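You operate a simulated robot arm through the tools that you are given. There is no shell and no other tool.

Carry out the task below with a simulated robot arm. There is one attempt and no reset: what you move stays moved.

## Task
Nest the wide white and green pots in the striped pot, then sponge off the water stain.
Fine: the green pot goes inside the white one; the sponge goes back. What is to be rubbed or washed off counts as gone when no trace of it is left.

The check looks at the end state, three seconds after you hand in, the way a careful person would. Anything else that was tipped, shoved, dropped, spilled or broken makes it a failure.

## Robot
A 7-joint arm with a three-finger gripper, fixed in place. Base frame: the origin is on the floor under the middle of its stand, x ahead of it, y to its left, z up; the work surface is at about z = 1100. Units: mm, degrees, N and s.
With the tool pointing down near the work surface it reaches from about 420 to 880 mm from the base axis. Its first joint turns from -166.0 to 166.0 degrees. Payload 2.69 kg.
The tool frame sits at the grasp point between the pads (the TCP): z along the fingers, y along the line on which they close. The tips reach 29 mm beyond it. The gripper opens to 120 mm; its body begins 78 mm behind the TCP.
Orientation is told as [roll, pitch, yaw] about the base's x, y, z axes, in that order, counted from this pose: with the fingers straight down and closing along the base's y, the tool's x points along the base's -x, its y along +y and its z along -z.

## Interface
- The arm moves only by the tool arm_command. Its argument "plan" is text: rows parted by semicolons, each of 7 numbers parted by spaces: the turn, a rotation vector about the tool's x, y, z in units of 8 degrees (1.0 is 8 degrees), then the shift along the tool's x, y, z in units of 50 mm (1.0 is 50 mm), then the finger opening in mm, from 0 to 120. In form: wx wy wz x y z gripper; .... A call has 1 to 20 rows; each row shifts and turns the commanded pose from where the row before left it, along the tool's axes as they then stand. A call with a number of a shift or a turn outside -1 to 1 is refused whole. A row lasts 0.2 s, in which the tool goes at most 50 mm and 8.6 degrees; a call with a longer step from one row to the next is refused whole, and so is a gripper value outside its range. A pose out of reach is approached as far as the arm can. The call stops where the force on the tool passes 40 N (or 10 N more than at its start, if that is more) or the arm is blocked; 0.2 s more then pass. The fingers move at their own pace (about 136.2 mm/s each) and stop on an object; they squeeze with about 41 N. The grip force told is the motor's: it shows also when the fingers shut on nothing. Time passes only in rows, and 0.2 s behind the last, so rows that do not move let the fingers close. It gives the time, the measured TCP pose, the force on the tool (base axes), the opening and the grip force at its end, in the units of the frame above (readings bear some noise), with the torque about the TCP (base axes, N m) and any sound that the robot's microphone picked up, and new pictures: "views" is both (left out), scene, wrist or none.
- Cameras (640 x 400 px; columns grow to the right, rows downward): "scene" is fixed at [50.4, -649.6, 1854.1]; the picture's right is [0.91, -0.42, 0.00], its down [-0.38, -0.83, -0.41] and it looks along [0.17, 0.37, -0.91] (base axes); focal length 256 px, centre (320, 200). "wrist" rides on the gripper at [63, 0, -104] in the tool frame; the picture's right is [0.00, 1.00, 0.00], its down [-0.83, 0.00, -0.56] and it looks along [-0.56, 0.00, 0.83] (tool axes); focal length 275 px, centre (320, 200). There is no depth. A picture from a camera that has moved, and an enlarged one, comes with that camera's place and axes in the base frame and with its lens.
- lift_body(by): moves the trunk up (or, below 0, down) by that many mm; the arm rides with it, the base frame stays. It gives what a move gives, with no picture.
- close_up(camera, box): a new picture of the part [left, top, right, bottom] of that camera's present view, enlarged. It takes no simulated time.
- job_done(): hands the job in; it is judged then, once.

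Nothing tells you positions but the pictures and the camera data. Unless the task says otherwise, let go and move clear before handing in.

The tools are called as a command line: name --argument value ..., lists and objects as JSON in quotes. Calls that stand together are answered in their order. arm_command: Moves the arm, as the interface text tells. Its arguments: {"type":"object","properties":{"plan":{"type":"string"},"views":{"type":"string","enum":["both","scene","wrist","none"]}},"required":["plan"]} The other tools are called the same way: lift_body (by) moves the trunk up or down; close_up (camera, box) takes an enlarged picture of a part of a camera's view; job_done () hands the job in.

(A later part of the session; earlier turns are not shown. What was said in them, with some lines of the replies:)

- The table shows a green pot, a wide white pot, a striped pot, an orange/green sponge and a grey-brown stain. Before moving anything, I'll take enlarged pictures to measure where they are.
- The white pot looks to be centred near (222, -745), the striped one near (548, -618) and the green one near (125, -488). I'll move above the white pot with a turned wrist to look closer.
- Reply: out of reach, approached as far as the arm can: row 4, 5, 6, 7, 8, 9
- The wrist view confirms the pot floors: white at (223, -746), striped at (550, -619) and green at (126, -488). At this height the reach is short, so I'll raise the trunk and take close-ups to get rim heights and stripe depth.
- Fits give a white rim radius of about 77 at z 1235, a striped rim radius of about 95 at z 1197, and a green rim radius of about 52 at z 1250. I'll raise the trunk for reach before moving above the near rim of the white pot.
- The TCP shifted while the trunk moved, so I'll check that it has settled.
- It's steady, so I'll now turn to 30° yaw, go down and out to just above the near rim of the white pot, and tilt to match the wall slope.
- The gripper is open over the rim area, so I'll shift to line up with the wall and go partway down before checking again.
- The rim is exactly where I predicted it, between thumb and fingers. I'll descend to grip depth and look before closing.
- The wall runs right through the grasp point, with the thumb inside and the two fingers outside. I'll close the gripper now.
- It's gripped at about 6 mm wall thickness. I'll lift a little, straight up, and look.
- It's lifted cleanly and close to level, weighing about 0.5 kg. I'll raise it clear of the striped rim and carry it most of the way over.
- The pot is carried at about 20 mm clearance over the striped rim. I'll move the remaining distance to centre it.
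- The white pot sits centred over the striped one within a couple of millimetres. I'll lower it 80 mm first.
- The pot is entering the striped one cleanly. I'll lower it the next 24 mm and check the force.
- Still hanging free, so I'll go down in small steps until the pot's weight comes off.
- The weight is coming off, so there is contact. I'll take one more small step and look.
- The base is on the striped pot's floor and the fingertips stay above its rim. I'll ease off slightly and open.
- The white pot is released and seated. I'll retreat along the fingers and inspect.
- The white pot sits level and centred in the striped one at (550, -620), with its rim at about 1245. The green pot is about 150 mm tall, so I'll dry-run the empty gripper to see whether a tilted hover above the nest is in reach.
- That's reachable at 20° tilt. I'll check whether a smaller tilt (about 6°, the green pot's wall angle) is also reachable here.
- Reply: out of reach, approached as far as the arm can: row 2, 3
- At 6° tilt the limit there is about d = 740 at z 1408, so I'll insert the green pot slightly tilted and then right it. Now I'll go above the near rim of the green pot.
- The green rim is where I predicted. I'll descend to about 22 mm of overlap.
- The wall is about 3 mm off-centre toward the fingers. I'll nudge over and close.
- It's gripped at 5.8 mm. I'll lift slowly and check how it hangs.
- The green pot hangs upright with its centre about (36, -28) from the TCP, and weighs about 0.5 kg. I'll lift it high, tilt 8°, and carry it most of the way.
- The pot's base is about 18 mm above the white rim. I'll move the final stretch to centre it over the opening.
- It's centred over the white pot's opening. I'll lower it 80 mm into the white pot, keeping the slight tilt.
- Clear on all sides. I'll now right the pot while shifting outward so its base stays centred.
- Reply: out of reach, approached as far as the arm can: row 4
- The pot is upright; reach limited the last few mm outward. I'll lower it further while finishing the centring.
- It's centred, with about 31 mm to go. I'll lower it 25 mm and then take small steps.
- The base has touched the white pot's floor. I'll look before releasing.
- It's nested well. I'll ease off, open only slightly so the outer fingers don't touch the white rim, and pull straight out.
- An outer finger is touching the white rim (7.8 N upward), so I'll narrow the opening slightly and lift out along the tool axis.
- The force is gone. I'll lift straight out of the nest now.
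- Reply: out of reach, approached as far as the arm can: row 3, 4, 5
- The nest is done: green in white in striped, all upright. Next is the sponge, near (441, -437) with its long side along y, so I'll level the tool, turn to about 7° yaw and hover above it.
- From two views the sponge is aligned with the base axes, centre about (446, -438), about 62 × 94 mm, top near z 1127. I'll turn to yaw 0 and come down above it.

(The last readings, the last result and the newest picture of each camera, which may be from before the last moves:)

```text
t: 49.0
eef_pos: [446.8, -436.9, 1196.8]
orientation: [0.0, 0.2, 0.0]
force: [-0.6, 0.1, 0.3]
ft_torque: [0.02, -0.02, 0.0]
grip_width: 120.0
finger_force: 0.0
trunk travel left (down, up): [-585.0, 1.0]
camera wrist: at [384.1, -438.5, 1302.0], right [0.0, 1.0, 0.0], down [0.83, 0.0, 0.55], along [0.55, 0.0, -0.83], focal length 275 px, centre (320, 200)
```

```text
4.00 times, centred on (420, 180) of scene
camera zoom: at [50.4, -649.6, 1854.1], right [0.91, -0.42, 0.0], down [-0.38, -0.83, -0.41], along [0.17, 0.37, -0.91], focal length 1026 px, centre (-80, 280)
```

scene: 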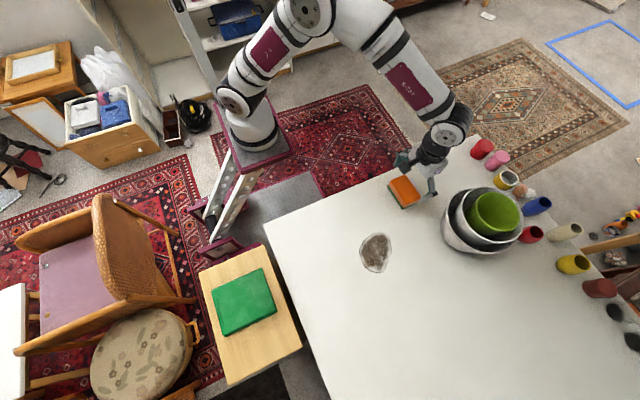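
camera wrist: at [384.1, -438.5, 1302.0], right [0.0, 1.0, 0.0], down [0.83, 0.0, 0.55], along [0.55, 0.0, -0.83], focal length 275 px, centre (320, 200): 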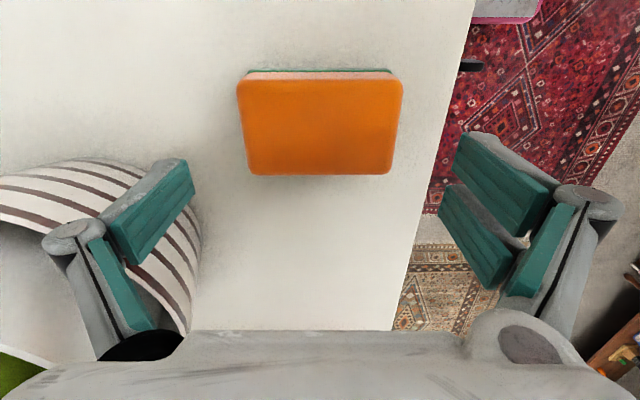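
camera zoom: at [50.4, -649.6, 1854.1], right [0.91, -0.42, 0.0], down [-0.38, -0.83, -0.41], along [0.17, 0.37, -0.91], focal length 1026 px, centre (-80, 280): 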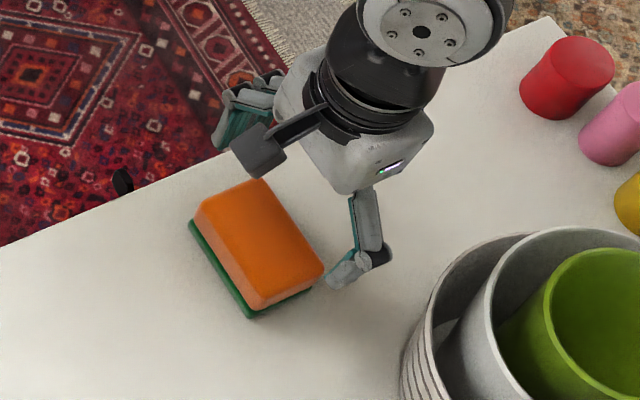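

The sponge is about 61 × 95 × 36 mm, centred at (445, -438.5) and aligned with the tool. I'll descend around it with the gripper fully open, with a check midway.

arm_command --plan "0 0 0 0.036 -0.02 0.3 120;0 0 0 0 0 0.3 120;0 0 0 0 0 0 120" --views "both"

close_up --camera "scene" --box '[360, 130, 480, 230]'

```text
t: 49.8
eef_pos: [445.0, -439.8, 1168.5]
orientation: [0.1, 0.1, 0.0]
force: [0.5, 0.6, 0.0]
ft_torque: [0.02, 0.0, 0.0]
grip_width: 119.8
finger_force: 0.0
trunk travel left (down, up): [-585.0, 1.0]
camera wrist: at [382.9, -439.6, 1272.5], right [0.0, 1.0, 0.0], down [0.83, 0.0, 0.55], along [0.55, 0.0, -0.83], focal length 275 px, centre (320, 200)
```

scene: 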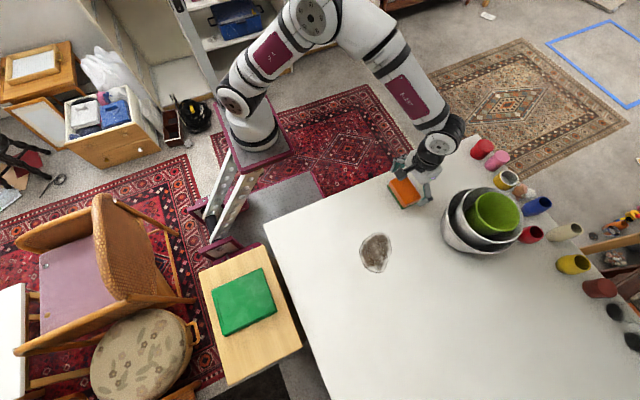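
wrist: 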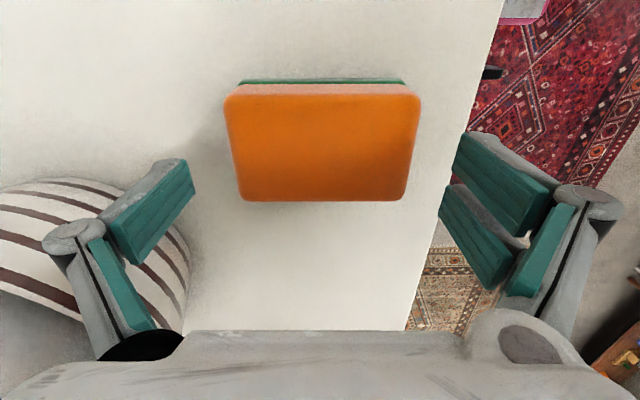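

```text
4.00 times, centred on (420, 180) of scene
camera zoom: at [50.4, -649.6, 1854.1], right [0.91, -0.42, 0.0], down [-0.38, -0.83, -0.41], along [0.17, 0.37, -0.91], focal length 1026 px, centre (-80, 280)
```

zoom: 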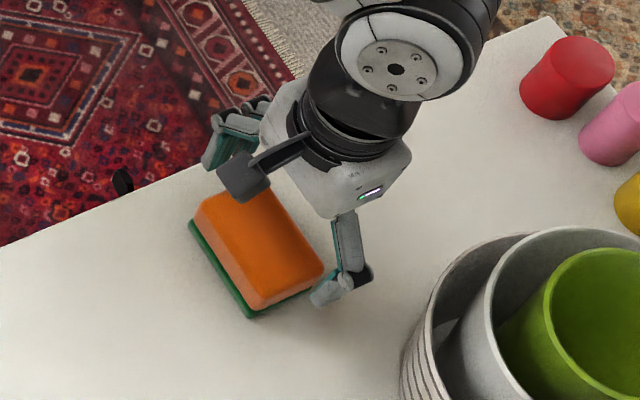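

The fingers straddle the sponge evenly. I'll descend the last 31 mm and close gently.

arm_command --plan "0 0 0 0 0 0.3 120;0 0 0 0 0.01 0.32 120;0 0 0 0 0 0 120" --views "wrist"

close_up --camera "scene" --box '[360, 130, 480, 230]'

```text
t: 50.6
eef_pos: [443.4, -440.2, 1138.6]
orientation: [0.1, 0.2, 0.0]
force: [-0.1, -0.3, -0.2]
ft_torque: [-0.02, -0.03, 0.02]
grip_width: 119.9
finger_force: 0.1
trunk travel left (down, up): [-585.0, 1.0]
camera wrist: at [382.0, -438.8, 1242.0], right [0.0, 1.0, 0.0], down [0.83, 0.0, 0.55], along [0.55, 0.0, -0.83], focal length 275 px, centre (320, 200)
```

wrist: 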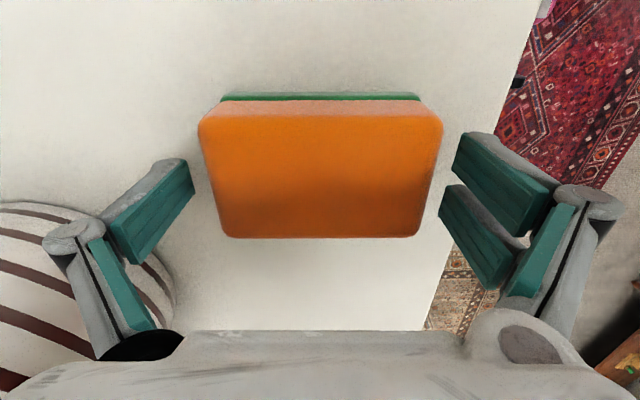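

```text
4.00 times, centred on (420, 180) of scene
camera zoom: at [50.4, -649.6, 1854.1], right [0.91, -0.42, 0.0], down [-0.38, -0.83, -0.41], along [0.17, 0.37, -0.91], focal length 1026 px, centre (-80, 280)
```

zoom: 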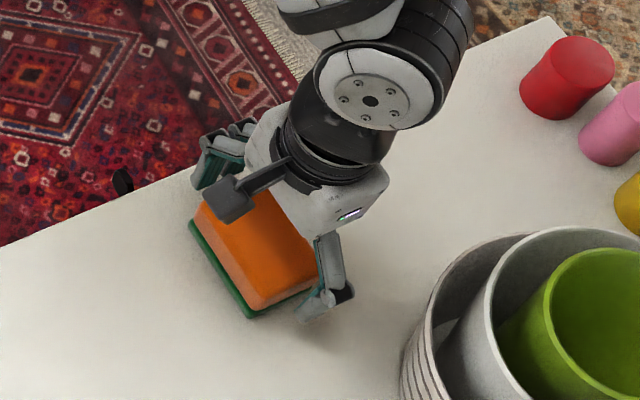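

arm_command --plan "0 0 0 0 0 0 105;0 0 0 0 0 0 95;0 0 0 0 0 0 80;0 0 0 0 0 0 60;0 0 0 0 0 0 60" --views "wrist"

close_up --camera "scene" --box '[360, 130, 480, 230]'

```text
t: 51.8
eef_pos: [445.7, -437.7, 1138.5]
orientation: [0.1, 0.1, 0.0]
force: [-0.2, 0.8, 4.4]
ft_torque: [0.25, 0.04, 0.0]
grip_width: 94.4
finger_force: 41.1
trunk travel left (down, up): [-585.0, 1.0]
camera wrist: at [382.0, -438.7, 1242.4], right [0.0, 1.0, 0.0], down [0.83, 0.0, 0.55], along [0.55, 0.0, -0.83], focal length 275 px, centre (320, 200)
```

wrist: 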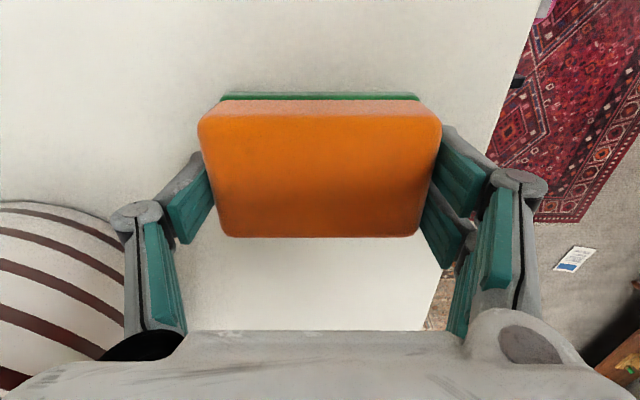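

```text
4.00 times, centred on (420, 180) of scene
camera zoom: at [50.4, -649.6, 1854.1], right [0.91, -0.42, 0.0], down [-0.38, -0.83, -0.41], along [0.17, 0.37, -0.91], focal length 1026 px, centre (-80, 280)
```

zoom: 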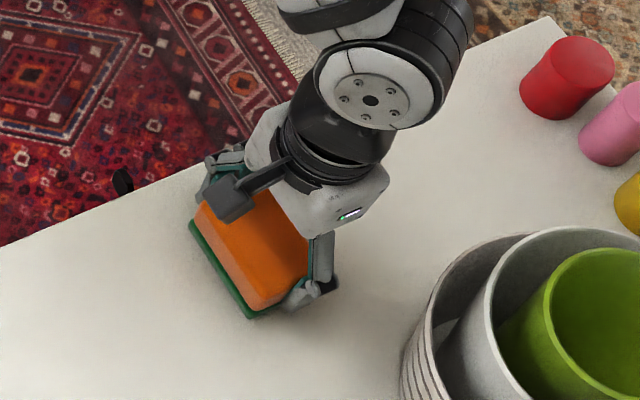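

The sponge is held at 94 mm, 41 N. I'll lift it 15 mm and carry it to the near corner of the stain area.

arm_command --plan "0 0 0 0 0 -0.3 60;0 0 0 0.657 -0.4614 0 60;0 0 0 0.657 -0.4614 0 60;0 0 0 0.657 -0.4614 0 60;0 0 0 0.657 -0.4614 0 60;0 0 0 0.657 -0.4614 0 60;0 0 0 0.657 -0.4614 0 60;0 0 0 0.657 -0.4614 0 60;0 0 0 0 0 0 60" --views "both"

```text
t: 53.8
eef_pos: [211.6, -603.0, 1151.4]
orientation: [0.1, 0.2, -0.1]
force: [0.0, 0.3, 0.3]
ft_torque: [-0.04, -0.01, -0.02]
grip_width: 94.2
finger_force: 41.2
trunk travel left (down, up): [-585.0, 1.0]
camera wrist: at [149.7, -602.1, 1255.1], right [0.0, 1.0, 0.0], down [0.83, 0.0, 0.55], along [0.55, 0.0, -0.83], focal length 275 px, centre (320, 200)
```

scene: 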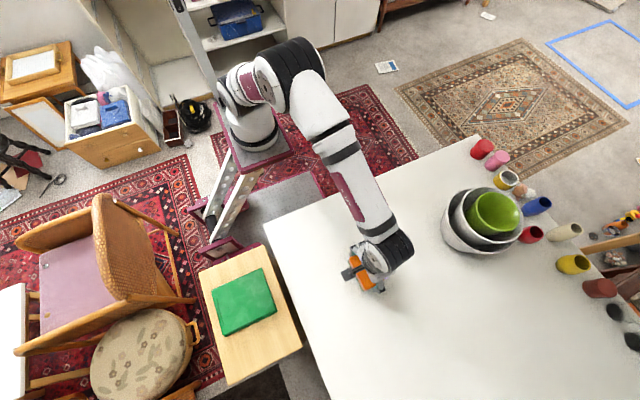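
wrist: 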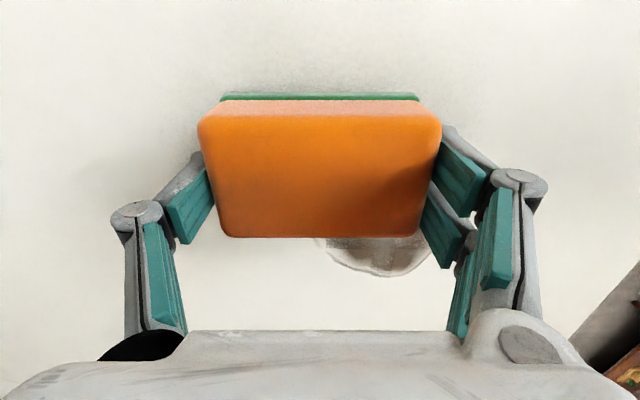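

Only the sponge's far side shows the stain beyond it, as predicted. I'll lower it to touch.

arm_command --plan "0 0 0 0 0 0.2 60;0 0 0 0 0 0.1 60;0 0 0 0 0 0.02 60;0 0 0 0 0 0 60" --views "none"

```text
t: 54.8
eef_pos: [213.1, -601.5, 1138.3]
orientation: [-0.1, 0.2, 0.0]
force: [-2.3, -2.1, 26.3]
ft_torque: [0.87, 0.09, 0.11]
grip_width: 94.1
finger_force: 40.8
trunk travel left (down, up): [-585.0, 1.0]
```

Contact is firm at 26 N. I'll ease off half a millimetre and make a first stroke.

arm_command --plan "0 0 0 0 0 -0.012 60;0 0 0 -0.4 0 0 60;0 0 0 -0.4 0 0 60;0 0 0 -0.4 0 0 60;0 0 0 -0.4 0 0 60;0 0 0 -0.4 0 0 60;0 0 0 -0.4 0 0 60;0 0 0 0 0 0 60" --views "both"

```text
t: 56.6
eef_pos: [335.0, -599.7, 1137.8]
orientation: [0.1, 0.2, 0.1]
force: [-4.4, -0.2, 22.9]
ft_torque: [-0.35, 0.18, 0.03]
grip_width: 94.1
finger_force: 40.9
trunk travel left (down, up): [-585.0, 1.0]
camera wrist: at [272.6, -598.9, 1241.9], right [-0.01, 1.0, 0.0], down [0.83, 0.0, 0.55], along [0.55, 0.0, -0.83], focal length 275 px, centre (320, 200)
```

scene: 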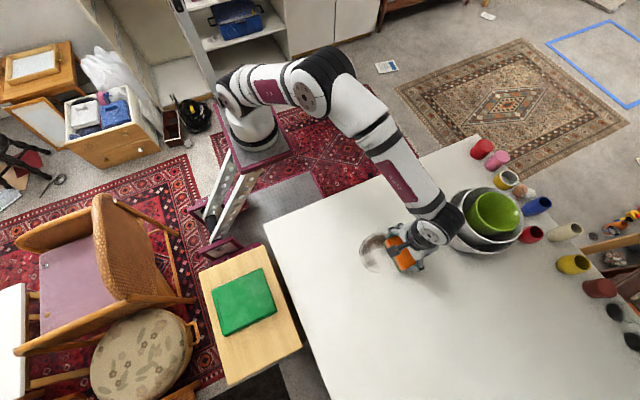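
wrist: 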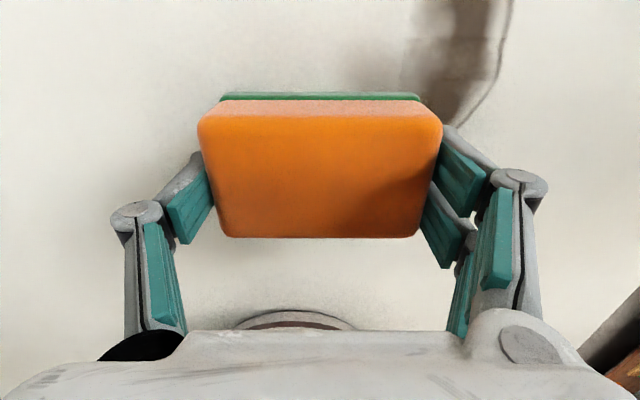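

The sponge wipes the stain off well in one pass. I'll continue with overlapping lanes.

arm_command --plan "0 0 0 0 0.32 0 60;0 0 0 0 0.32 0 60;0 0 0 0.4 0 0 60;0 0 0 0.4 0 0 60;0 0 0 0.4 0 0 60;0 0 0 0.4 0 0 60;0 0 0 0.4 0 0 60;0 0 0 0.4 0 0 60;0 0 0 0 0.32 0 60;0 0 0 0 0.32 0 60;0 0 0 -0.4 0 0 60;0 0 0 -0.4 0 0 60;0 0 0 -0.4 0 0 60;0 0 0 -0.4 0 0 60;0 0 0 -0.4 0 0 60;0 0 0 -0.4 0 0 60;0 0 0 0 0 0 60" --views "both"

```text
t: 60.2
eef_pos: [333.4, -535.7, 1137.7]
orientation: [0.1, 0.2, 0.0]
force: [-8.3, -1.1, 24.7]
ft_torque: [-0.17, 0.35, 0.02]
grip_width: 94.3
finger_force: 41.0
trunk travel left (down, up): [-585.0, 1.0]
camera wrist: at [272.0, -535.8, 1241.4], right [0.0, 1.0, 0.0], down [0.83, 0.0, 0.55], along [0.55, 0.0, -0.83], focal length 275 px, centre (320, 200)
```

scene: 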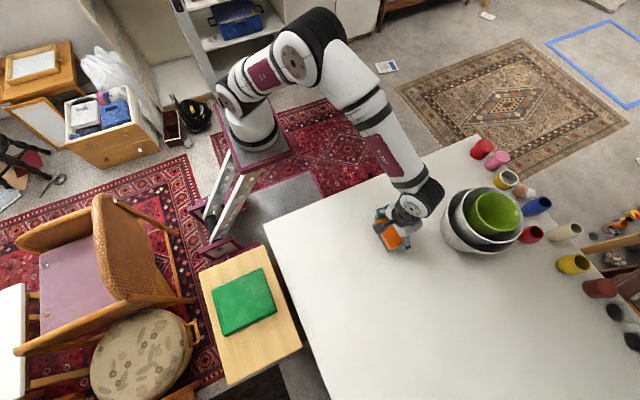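
wrist: 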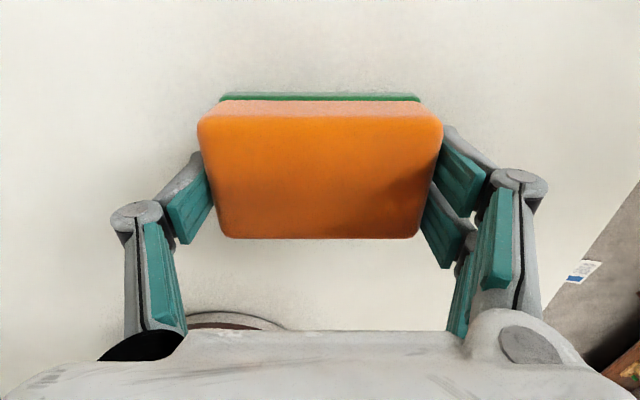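

The table looks clean in the lanes. I'll make a second set of strokes across, to remove any faint edges.

arm_command --plan "0 0 0 0.3 0 0 60;0 0 0 0 -0.45 0 60;0 0 0 0 -0.45 0 60;0 0 0 0 -0.45 0 60;0 0 0 0.6 0 0 60;0 0 0 0 0.45 0 60;0 0 0 0 0.45 0 60;0 0 0 0 0.45 0 60;0 0 0 0.6 0 0 60;0 0 0 0 -0.45 0 60;0 0 0 0 -0.45 0 60;0 0 0 0 -0.45 0 60;0 0 0 0.6 0 0 60;0 0 0 0 0.45 0 60;0 0 0 0 0.45 0 60;0 0 0 0 0.45 0 60;0 0 0 0 0 0 60" --views "both"

```text
t: 63.8
eef_pos: [228.5, -536.4, 1137.6]
orientation: [0.1, 0.2, -0.1]
force: [0.0, -0.5, -0.4]
ft_torque: [0.02, 0.01, 0.0]
grip_width: 94.1
finger_force: 40.9
trunk travel left (down, up): [-585.0, 1.0]
camera wrist: at [167.1, -536.2, 1241.4], right [0.0, 1.0, 0.0], down [0.83, 0.0, 0.55], along [0.55, 0.0, -0.83], focal length 275 px, centre (320, 200)
```

scene: 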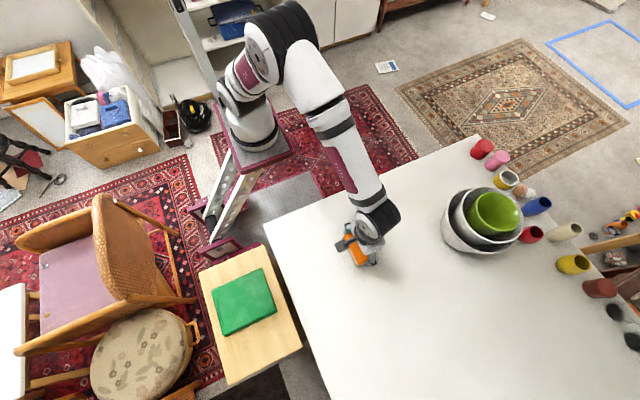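
wrist: 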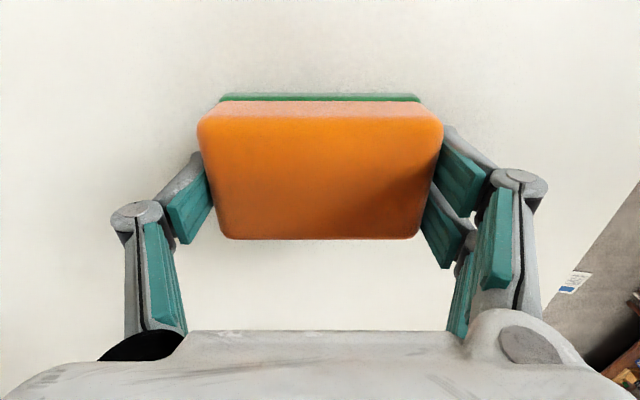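

I'll lift and move the sponge toward its home so the scene camera can see the wiped area.

arm_command --plan "0 0 0 0 0 -0.4 60;0 0 0 0 0 -0.4 60;0 0 0 -0.7165 0.325 0 60;0 0 0 -0.7165 0.325 0 60;0 0 0 -0.7165 0.325 0 60;0 0 0 -0.7165 0.325 0 60;0 0 0 -0.7165 0.325 0 60;0 0 0 -0.7165 0.325 0 60;0 0 0 0 0 0 60" --views "both"

close_up --camera "scene" --box '[320, 200, 440, 300]'

```text
t: 65.8
eef_pos: [444.9, -438.3, 1178.2]
orientation: [0.2, 0.1, -0.1]
force: [-0.1, 0.0, -0.5]
ft_torque: [0.0, 0.01, 0.01]
grip_width: 94.1
finger_force: 41.5
trunk travel left (down, up): [-585.0, 1.0]
camera wrist: at [383.4, -438.3, 1282.4], right [0.0, 1.0, 0.0], down [0.83, 0.0, 0.55], along [0.55, 0.0, -0.83], focal length 275 px, centre (320, 200)
```

scene: 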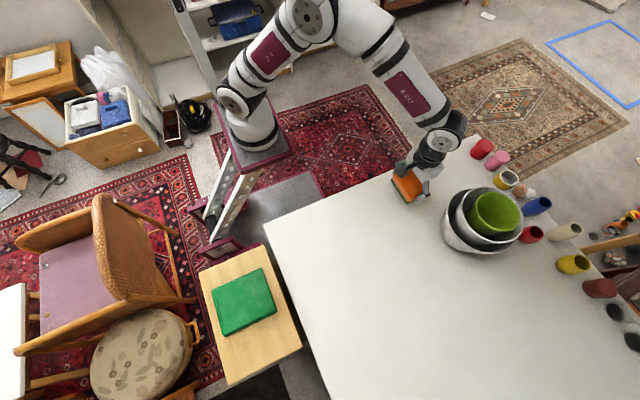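
wrist: 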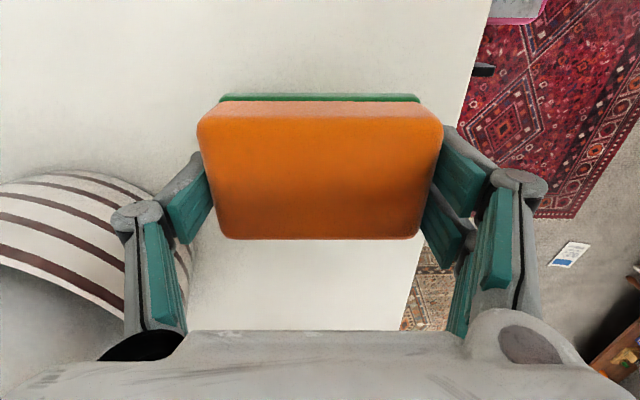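

```text
4.00 times, centred on (380, 250) of scene
camera zoom: at [50.4, -649.6, 1854.1], right [0.91, -0.42, 0.0], down [-0.38, -0.83, -0.41], along [0.17, 0.37, -0.91], focal length 1026 px, centre (80, 0)
```

zoom: 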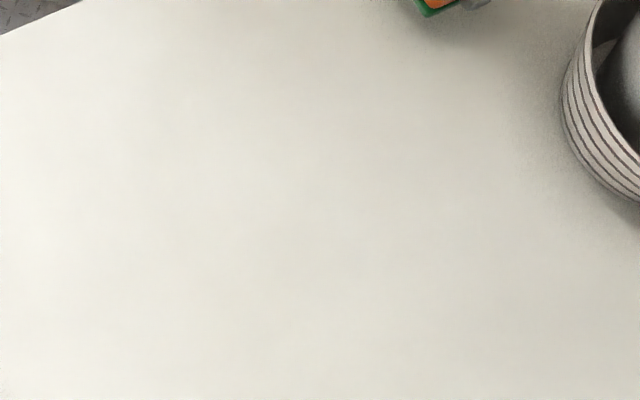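

The area looks clean. I'll zoom in tighter on the former stain to check for faint traces.

close_up --camera "scene" --box '[350, 225, 402, 258]'

close_up --camera "scene" --box '[350, 250, 402, 283]'

close_up --camera "scene" --box '[345, 225, 410, 285]'

```text
12.12 times, centred on (376, 242) of scene
camera zoom: at [50.4, -649.6, 1854.1], right [0.91, -0.42, 0.0], down [-0.38, -0.83, -0.41], along [0.17, 0.37, -0.91], focal length 3109 px, centre (-359, -303)
```

zoom: 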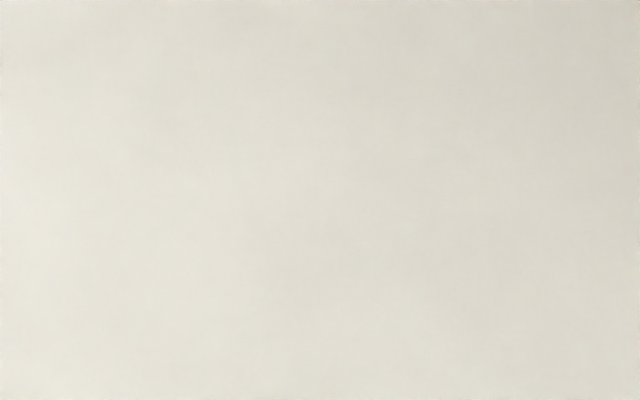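

```text
12.12 times, centred on (376, 266) of scene
camera zoom: at [50.4, -649.6, 1854.1], right [0.91, -0.42, 0.0], down [-0.38, -0.83, -0.41], along [0.17, 0.37, -0.91], focal length 3109 px, centre (-359, -606)
```

zoom: 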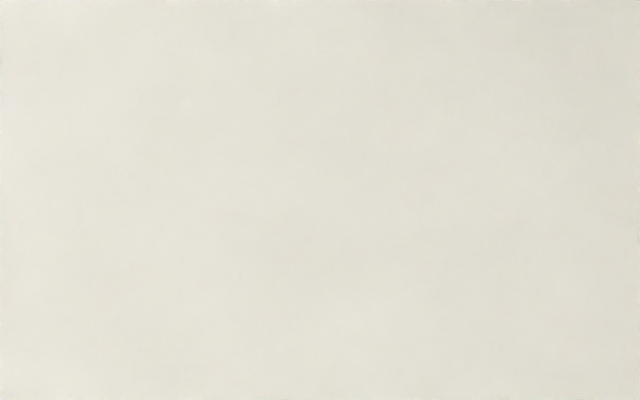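

```text
6.67 times, centred on (378, 255) of scene
camera zoom: at [50.4, -649.6, 1854.1], right [0.91, -0.42, 0.0], down [-0.38, -0.83, -0.41], along [0.17, 0.37, -0.91], focal length 1710 px, centre (-63, -167)
```

zoom: 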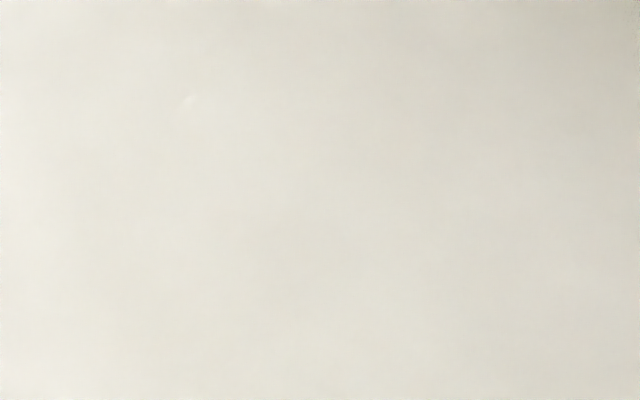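

It looks clean, but contact faded late in the second pass. I'll do one more full pass with verified pressure before returning the sponge.

arm_command --plan "0 0 0 0.7165 -0.325 0 60;0 0 0 0.7165 -0.325 0 60;0 0 0 0.7165 -0.325 0 60;0 0 0 0.7165 -0.325 0 60;0 0 0 0.7165 -0.325 0 60;0 0 0 0.7165 -0.325 0 60;0 0 0 0 0 0.4 60;0 0 0 0 0 0.38 60;0 0 0 0 0 0.03 60;0 0 0 0 0 0 60" --views "none"

```text
t: 68.0
eef_pos: [229.0, -535.7, 1138.9]
orientation: [0.2, 0.1, 0.1]
force: [1.1, 0.5, -1.0]
ft_torque: [-0.01, -0.01, 0.01]
grip_width: 94.2
finger_force: 41.2
trunk travel left (down, up): [-585.0, 1.0]
```

arm_command --plan "0 0 0 0 0 0.016 60;0 0 0 0 0 0.012 60;0 0 0 0 0 0 60" --views "none"

```text
t: 68.8
eef_pos: [230.0, -535.5, 1137.0]
orientation: [0.1, 0.1, 0.0]
force: [-0.8, 1.9, 11.4]
ft_torque: [0.59, 0.02, 0.07]
grip_width: 94.0
finger_force: 40.8
trunk travel left (down, up): [-585.0, 1.0]
```

arm_command --plan "0 0 0 0.4 0 0.008 60;0 0 0 -0.42 0 0 60;0 0 0 -0.42 0 0 60;0 0 0 -0.42 0 0 60;0 0 0 -0.42 0 0 60;0 0 0 -0.42 0 0 60;0 0 0 -0.42 0 0 60;0 0 0 0 -0.32 0 60;0 0 0 0 -0.32 0 60;0 0 0 0.42 0 0 60;0 0 0 0.42 0 0 60;0 0 0 0.42 0 0 60;0 0 0 0.42 0 0 60;0 0 0 0.42 0 0 60;0 0 0 0.42 0 0 60;0 0 0 0 0 0 60" --views "none"

```text
t: 70.6
eef_pos: [336.1, -544.4, 1137.0]
orientation: [0.2, 0.1, 0.2]
force: [-1.5, 0.9, 13.2]
ft_torque: [0.62, 0.2, 0.08]
grip_width: 94.4
finger_force: 40.9
trunk travel left (down, up): [-585.0, 1.0]
stopped in row 8: the force on the tool passed its limit at 42 N (the readings are from after the stop); the commanded pose is now the measured one
```

The force limit tripped on the turn, and contact is now 13 N. I'll raise it slightly and continue with gentler steps.

arm_command --plan "0 0 0 0 0 -0.008 60;0 0 0 0 -0.25 0 60;0 0 0 0 -0.25 0 60;0 0 0 0.42 0 0 60;0 0 0 0.42 0 0 60;0 0 0 0.42 0 0 60;0 0 0 0.42 0 0 60;0 0 0 0.42 0 0 60;0 0 0 0.42 0 0 60;0 0 0 0 0 0 60" --views "none"

```text
t: 72.8
eef_pos: [210.5, -568.0, 1136.7]
orientation: [0.3, 0.0, 0.0]
force: [2.1, 0.2, 14.0]
ft_torque: [-0.27, -0.18, 0.05]
grip_width: 94.2
finger_force: 40.8
trunk travel left (down, up): [-585.0, 1.0]
```

Contact is steady at 14 N. Next is the last lane at y about -600.

arm_command --plan "0 0 0 0 -0.3 0 60;0 0 0 0 -0.3 0 60;0 0 0 -0.42 0 0 60;0 0 0 -0.42 0 0 60;0 0 0 -0.42 0 0 60;0 0 0 -0.42 0 0 60;0 0 0 -0.42 0 0 60;0 0 0 -0.42 0 0 60;0 0 0 0 0 0 60" --views "none"

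```text
t: 74.8
eef_pos: [338.1, -595.2, 1137.2]
orientation: [0.4, 0.1, 0.0]
force: [-0.2, 0.5, -0.5]
ft_torque: [0.02, 0.03, 0.02]
grip_width: 94.1
finger_force: 41.0
trunk travel left (down, up): [-585.0, 1.0]
```

arm_command --plan "0 0 0 0 0 0.014 60;0 0 0 0.42 0 0 60;0 0 0 0.42 0 0 60;0 0 0 0.42 0 0 60;0 0 0 0.42 0 0 60;0 0 0 0.42 0 0 60;0 0 0 0.42 0 0 60;0 0 0 0 0 0 60" --views "wrist"

```text
t: 76.6
eef_pos: [210.8, -596.5, 1136.5]
orientation: [0.3, 0.1, 0.2]
force: [1.3, -1.0, 12.4]
ft_torque: [0.1, -0.13, 0.03]
grip_width: 94.2
finger_force: 41.2
trunk travel left (down, up): [-585.0, 1.0]
camera wrist: at [149.0, -598.1, 1240.3], right [-0.01, 1.0, 0.0], down [0.83, 0.0, 0.55], along [0.55, 0.01, -0.83], focal length 275 px, centre (320, 200)
```

wrist: 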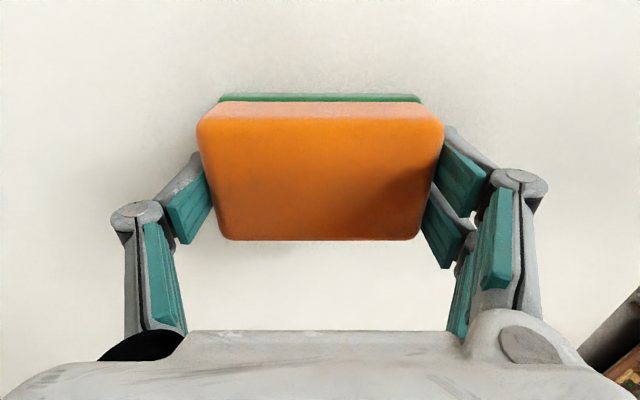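

The wiping is done. I'll lift and carry the sponge back over its original place.

arm_command --plan "0 0 0 0 0 -0.4 60;0 0 0 0 0 -0.4 60;0 0 0 -0.669 0.4514 0 60;0 0 0 -0.669 0.4514 0 60;0 0 0 -0.669 0.4514 0 60;0 0 0 -0.669 0.4514 0 60;0 0 0 -0.669 0.4514 0 60;0 0 0 -0.669 0.4514 0 60;0 0 0 -0.669 0.4514 0 60;0 0 0 0 0 0 60;0 0 0 0 0 0 60" --views "both"

close_up --camera "scene" --box '[345, 225, 410, 285]'

close_up --camera "scene" --box '[310, 190, 450, 310]'

```text
t: 79.0
eef_pos: [447.1, -439.4, 1175.4]
orientation: [0.3, 0.2, 0.1]
force: [-0.6, 0.0, -0.9]
ft_torque: [-0.03, 0.0, 0.0]
grip_width: 94.0
finger_force: 41.1
trunk travel left (down, up): [-585.0, 1.0]
camera wrist: at [384.2, -439.9, 1279.1], right [-0.01, 1.0, 0.01], down [0.83, 0.0, 0.55], along [0.55, 0.01, -0.83], focal length 275 px, centre (320, 200)
```

scene: 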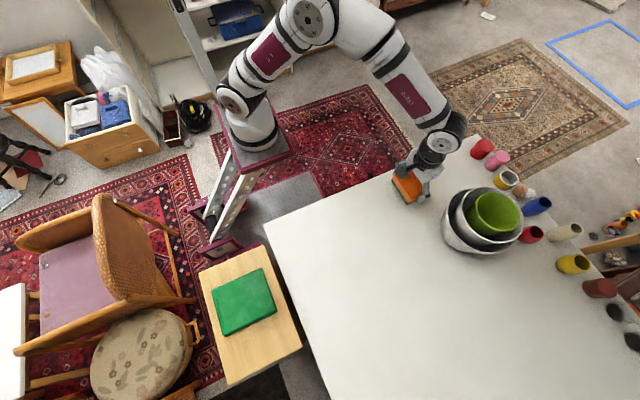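
wrist: 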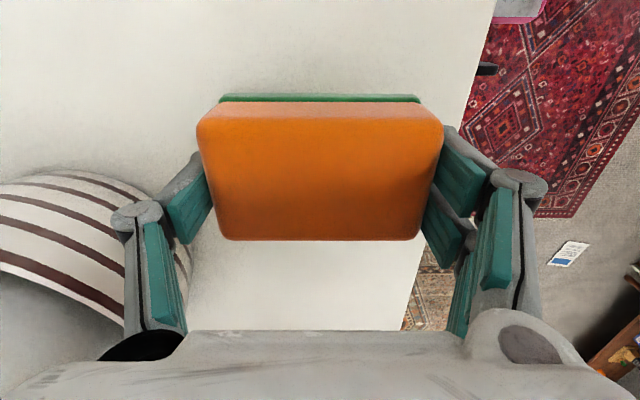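

```text
6.67 times, centred on (378, 255) of scene
camera zoom: at [50.4, -649.6, 1854.1], right [0.91, -0.42, 0.0], down [-0.38, -0.83, -0.41], along [0.17, 0.37, -0.91], focal length 1710 px, centre (-63, -167)
```

zoom: 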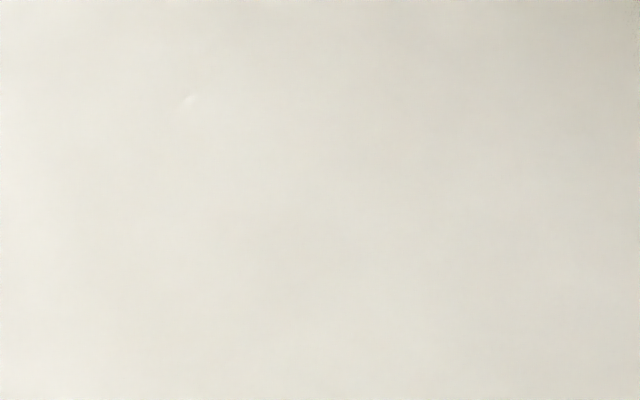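

```text
3.33 times, centred on (380, 250) of scene
camera zoom: at [50.4, -649.6, 1854.1], right [0.91, -0.42, 0.0], down [-0.38, -0.83, -0.41], along [0.17, 0.37, -0.91], focal length 855 px, centre (120, 33)
```

zoom: 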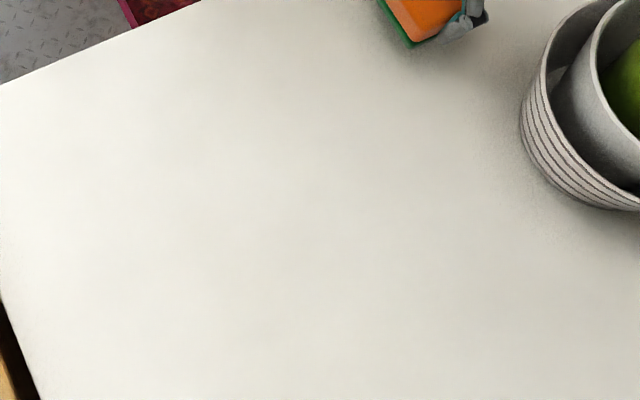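

There is one tiny mark near the upper left of the wiped area, so I'll zoom in on it.

close_up --camera "scene" --box '[350, 233, 368, 246]'

close_up --camera "scene" --box '[330, 215, 390, 265]'

```text
16.00 times, centred on (359, 240) of scene
camera zoom: at [50.4, -649.6, 1854.1], right [0.91, -0.42, 0.0], down [-0.38, -0.83, -0.41], along [0.17, 0.37, -0.91], focal length 4104 px, centre (-304, -432)
```

zoom: 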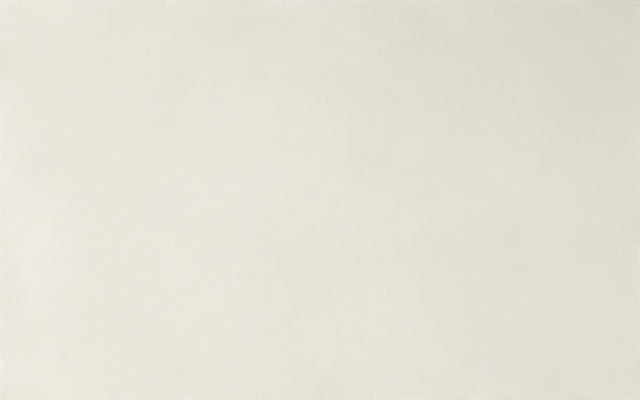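

```text
8.00 times, centred on (360, 240) of scene
camera zoom: at [50.4, -649.6, 1854.1], right [0.91, -0.42, 0.0], down [-0.38, -0.83, -0.41], along [0.17, 0.37, -0.91], focal length 2052 px, centre (0, -120)
```

zoom: 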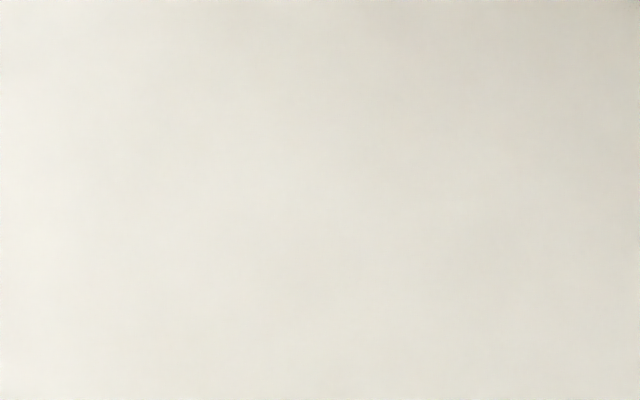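

It was only a rendering artifact and the table is clean. I'll correct 2 mm sideways and lower the sponge to its original place.

arm_command --plan "0 0 0 0.04 0.02 0.3 60;0 0 0 0 0 0.3 60;0 0 0 0 0 0.1 60;0 0 0 0 0 0 60" --views "none"

```text
t: 80.0
eef_pos: [443.3, -439.1, 1141.8]
orientation: [0.3, 0.0, 0.1]
force: [0.1, 0.4, 0.5]
ft_torque: [0.01, 0.04, 0.0]
grip_width: 93.8
finger_force: 41.1
trunk travel left (down, up): [-585.0, 1.0]
```

arm_command --plan "0 0 0 -0.01 0 0.05 60;0 0 0 0 0 0.03 60;0 0 0 0 0 0 60" --views "none"

```text
t: 80.8
eef_pos: [444.5, -438.6, 1136.7]
orientation: [0.4, 0.1, 0.0]
force: [-0.3, 0.0, -0.5]
ft_torque: [0.0, 0.01, 0.04]
grip_width: 94.3
finger_force: 41.0
trunk travel left (down, up): [-585.0, 1.0]
```

arm_command --plan "0 0 0 0 0 0.02 60;0 0 0 0 0 0.01 60;0 0 0 0 0 0 60" --views "wrist"

close_up --camera "scene" --box '[360, 130, 480, 230]'

```text
t: 81.6
eef_pos: [443.4, -439.3, 1136.4]
orientation: [0.2, 0.0, 0.2]
force: [1.6, 3.6, 15.0]
ft_torque: [0.28, 0.13, -0.02]
grip_width: 94.2
finger_force: 40.6
trunk travel left (down, up): [-585.0, 1.0]
camera wrist: at [381.7, -439.9, 1240.1], right [-0.01, 1.0, 0.0], down [0.83, 0.0, 0.56], along [0.56, 0.01, -0.83], focal length 275 px, centre (320, 200)
```

wrist: 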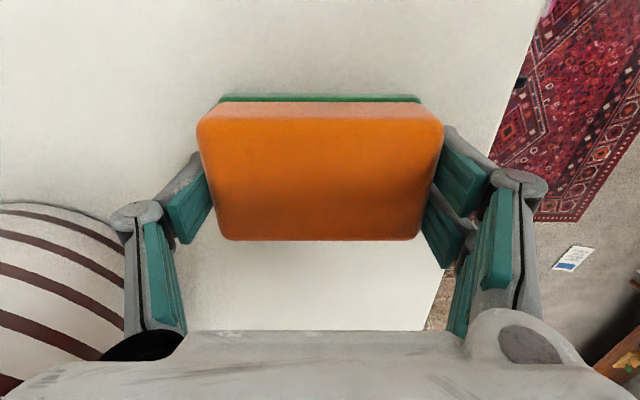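

```text
4.00 times, centred on (420, 180) of scene
camera zoom: at [50.4, -649.6, 1854.1], right [0.91, -0.42, 0.0], down [-0.38, -0.83, -0.41], along [0.17, 0.37, -0.91], focal length 1026 px, centre (-80, 280)
```

zoom: 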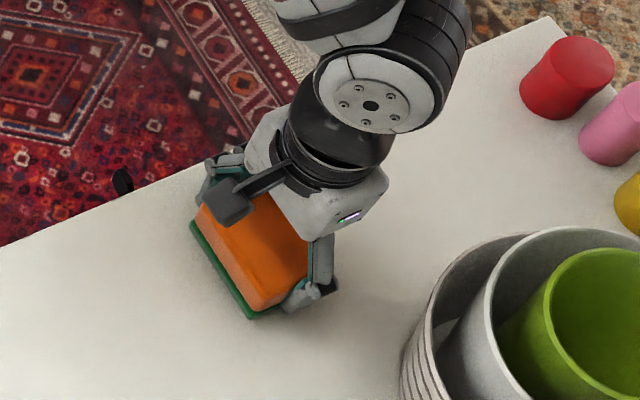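

The sponge is back in its original spot within a millimetre or two. I'll ease pressure and open.

arm_command --plan "0 0 0 0 0 -0.014 60;0 0 0 0 0 0 98;0 0 0 0 0 0 108;0 0 0 0 0 0 118;0 0 0 0 0 0 118" --views "wrist"

```text
t: 82.8
eef_pos: [444.6, -439.0, 1136.5]
orientation: [0.3, 0.1, 0.0]
force: [-0.9, -0.8, -0.2]
ft_torque: [0.0, -0.01, 0.04]
grip_width: 117.8
finger_force: 0.0
trunk travel left (down, up): [-585.0, 1.0]
camera wrist: at [382.0, -440.0, 1239.8], right [-0.01, 1.0, 0.01], down [0.83, 0.0, 0.55], along [0.55, 0.01, -0.83], focal length 275 px, centre (320, 200)
```

wrist: 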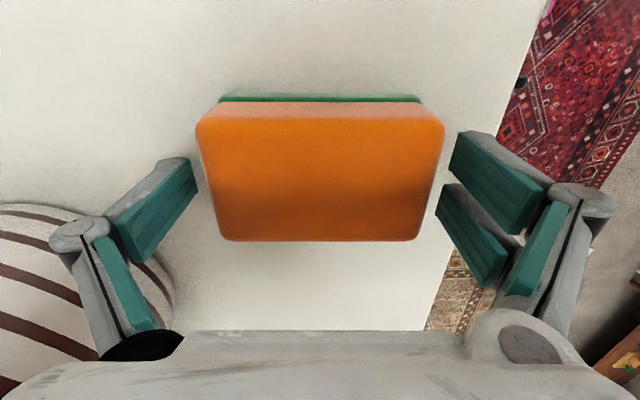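

Released. I'll go straight up and then back toward the base so the arm is clear.

arm_command --plan "0 0 0 0 0 -0.4 118;0 0 0 0 0 -0.8 118;0 0 0 0 0 -0.9 118;0 0 0 0 0 -0.9 118;0 0 0 0.6 0.5 -0.5 118;0 0 0 0.7 0.5 -0.4 118;0 0 0 0.8 0.3 -0.3 118;0 0 0 0.9 0.2 0 118;0 0 0 0 0 0 118;0 0 0 0 0 0 118" --views "both"

close_up --camera "scene" --box '[360, 130, 480, 230]'

close_up --camera "scene" --box '[420, 130, 580, 280]'

close_up --camera "scene" --box '[300, 190, 450, 310]'

```text
t: 85.0
eef_pos: [293.9, -366.1, 1347.4]
orientation: [0.3, 0.1, 0.1]
force: [0.0, 0.2, 0.6]
ft_torque: [-0.03, 0.01, 0.01]
grip_width: 118.2
finger_force: 0.0
trunk travel left (down, up): [-585.0, 1.0]
camera wrist: at [232.7, -366.6, 1450.6], right [-0.01, 1.0, 0.01], down [0.83, 0.0, 0.55], along [0.55, 0.01, -0.83], focal length 275 px, centre (320, 200)
```

scene: 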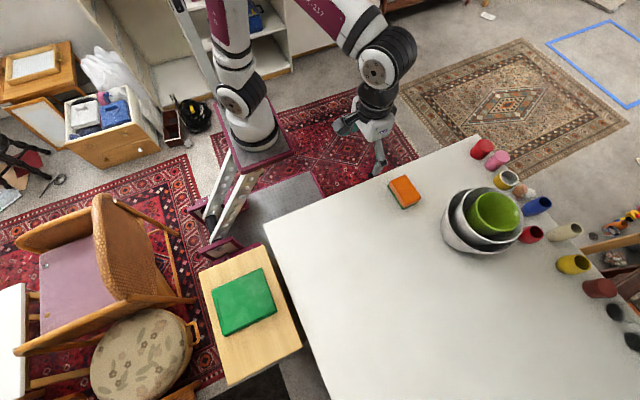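
wrist: 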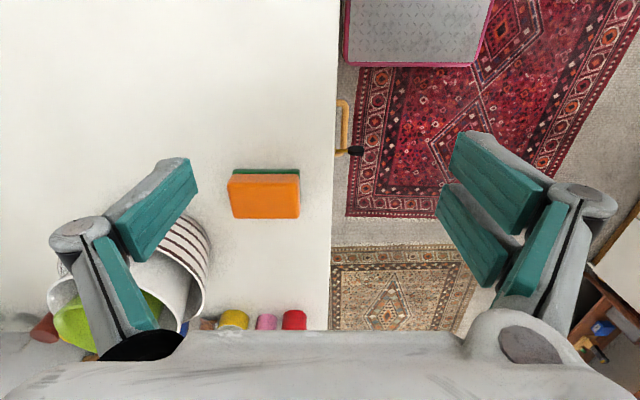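

```text
4.00 times, centred on (420, 180) of scene
camera zoom: at [50.4, -649.6, 1854.1], right [0.91, -0.42, 0.0], down [-0.38, -0.83, -0.41], along [0.17, 0.37, -0.91], focal length 1026 px, centre (-80, 280)
```

zoom: 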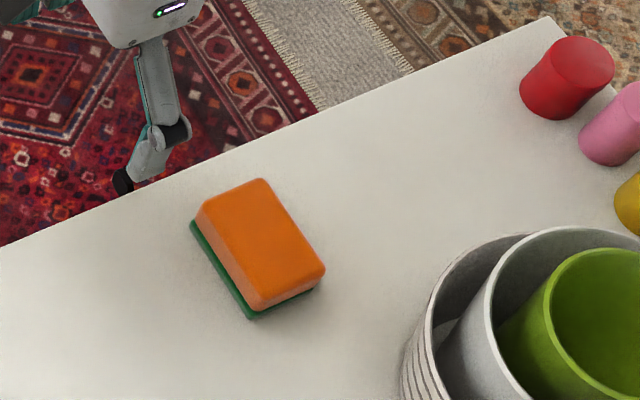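

```text
2.67 times, centred on (500, 205) of scene
camera zoom: at [50.4, -649.6, 1854.1], right [0.91, -0.42, 0.0], down [-0.38, -0.83, -0.41], along [0.17, 0.37, -0.91], focal length 684 px, centre (-160, 187)
```

zoom: 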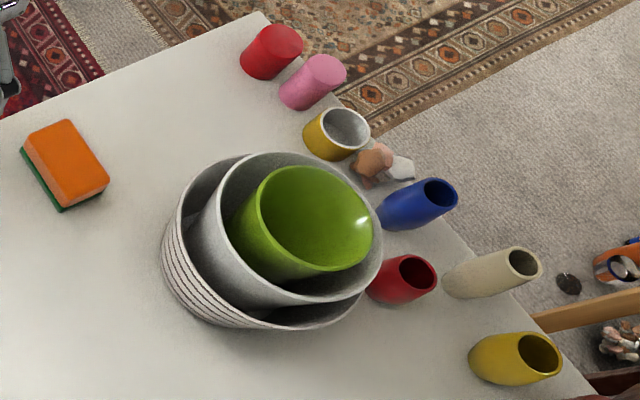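

```text
3.33 times, centred on (375, 250) of scene
camera zoom: at [50.4, -649.6, 1854.1], right [0.91, -0.42, 0.0], down [-0.38, -0.83, -0.41], along [0.17, 0.37, -0.91], focal length 855 px, centre (137, 33)
```

zoom: 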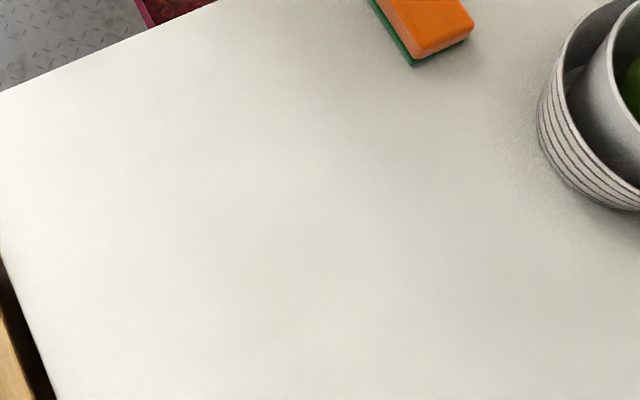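

Everything is in place: the nest is upright, the sponge is back and the other jars are untouched. As a final check I'll look at the wiped area from the wrist camera.

close_up --camera "wrist" --box '[70, 0, 240, 140]'

close_up --camera "wrist" --box '[20, 150, 330, 340]'

```text
2.86 times, centred on (155, 70) of wrist
camera zoom: at [232.7, -366.6, 1450.6], right [-0.01, 1.0, 0.01], down [0.83, 0.0, 0.55], along [0.55, 0.01, -0.83], focal length 786 px, centre (791, 571)
```

zoom: 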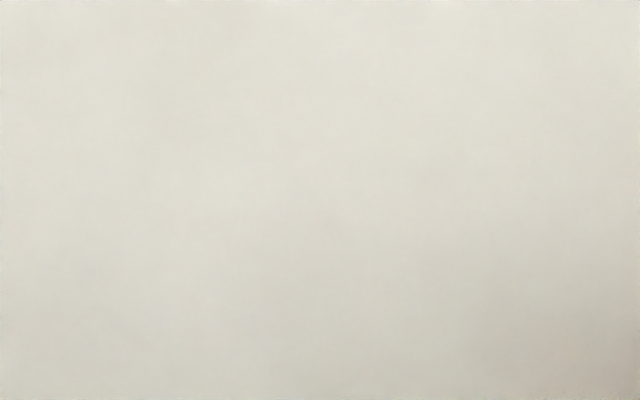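

```text
2.06 times, centred on (175, 245) of wrist
camera zoom: at [232.7, -366.6, 1450.6], right [-0.01, 1.0, 0.01], down [0.83, 0.0, 0.55], along [0.55, 0.01, -0.83], focal length 568 px, centre (619, 107)
```

zoom: 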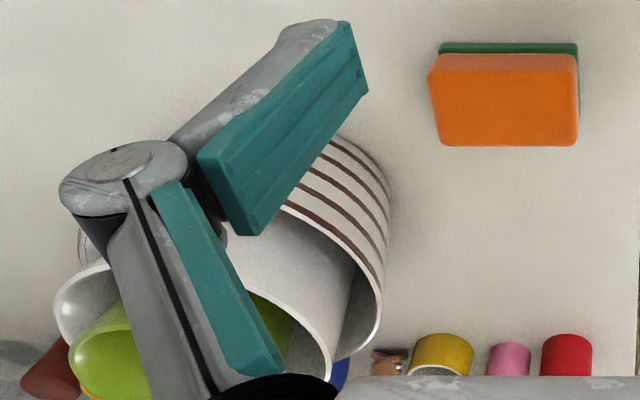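

No trace of the stain is left. The green pot is in the white one inside the striped one, the sponge is back in its place, and the gripper is open and clear, so I'm handing in.

job_done

```text
The job is handed in.
```

I nested the pots, wiped off the water stain and handed the job in.

- **Pots:** the green pot sits inside the white one, and the white one inside the striped one, all upright. While I was letting go of the green pot, a finger pressed lightly on the white rim. I eased off, and the nest was still upright and in place afterwards.
- **Stain:** close-ups from both cameras show no trace left. I went over the area again after the first wipe looked clean, because contact had faded during part of it.
- **Sponge:** it is back where it was, within about 2 mm.
- **Everything else:** the jars and other objects look unmoved. The gripper is open and clear of the table.
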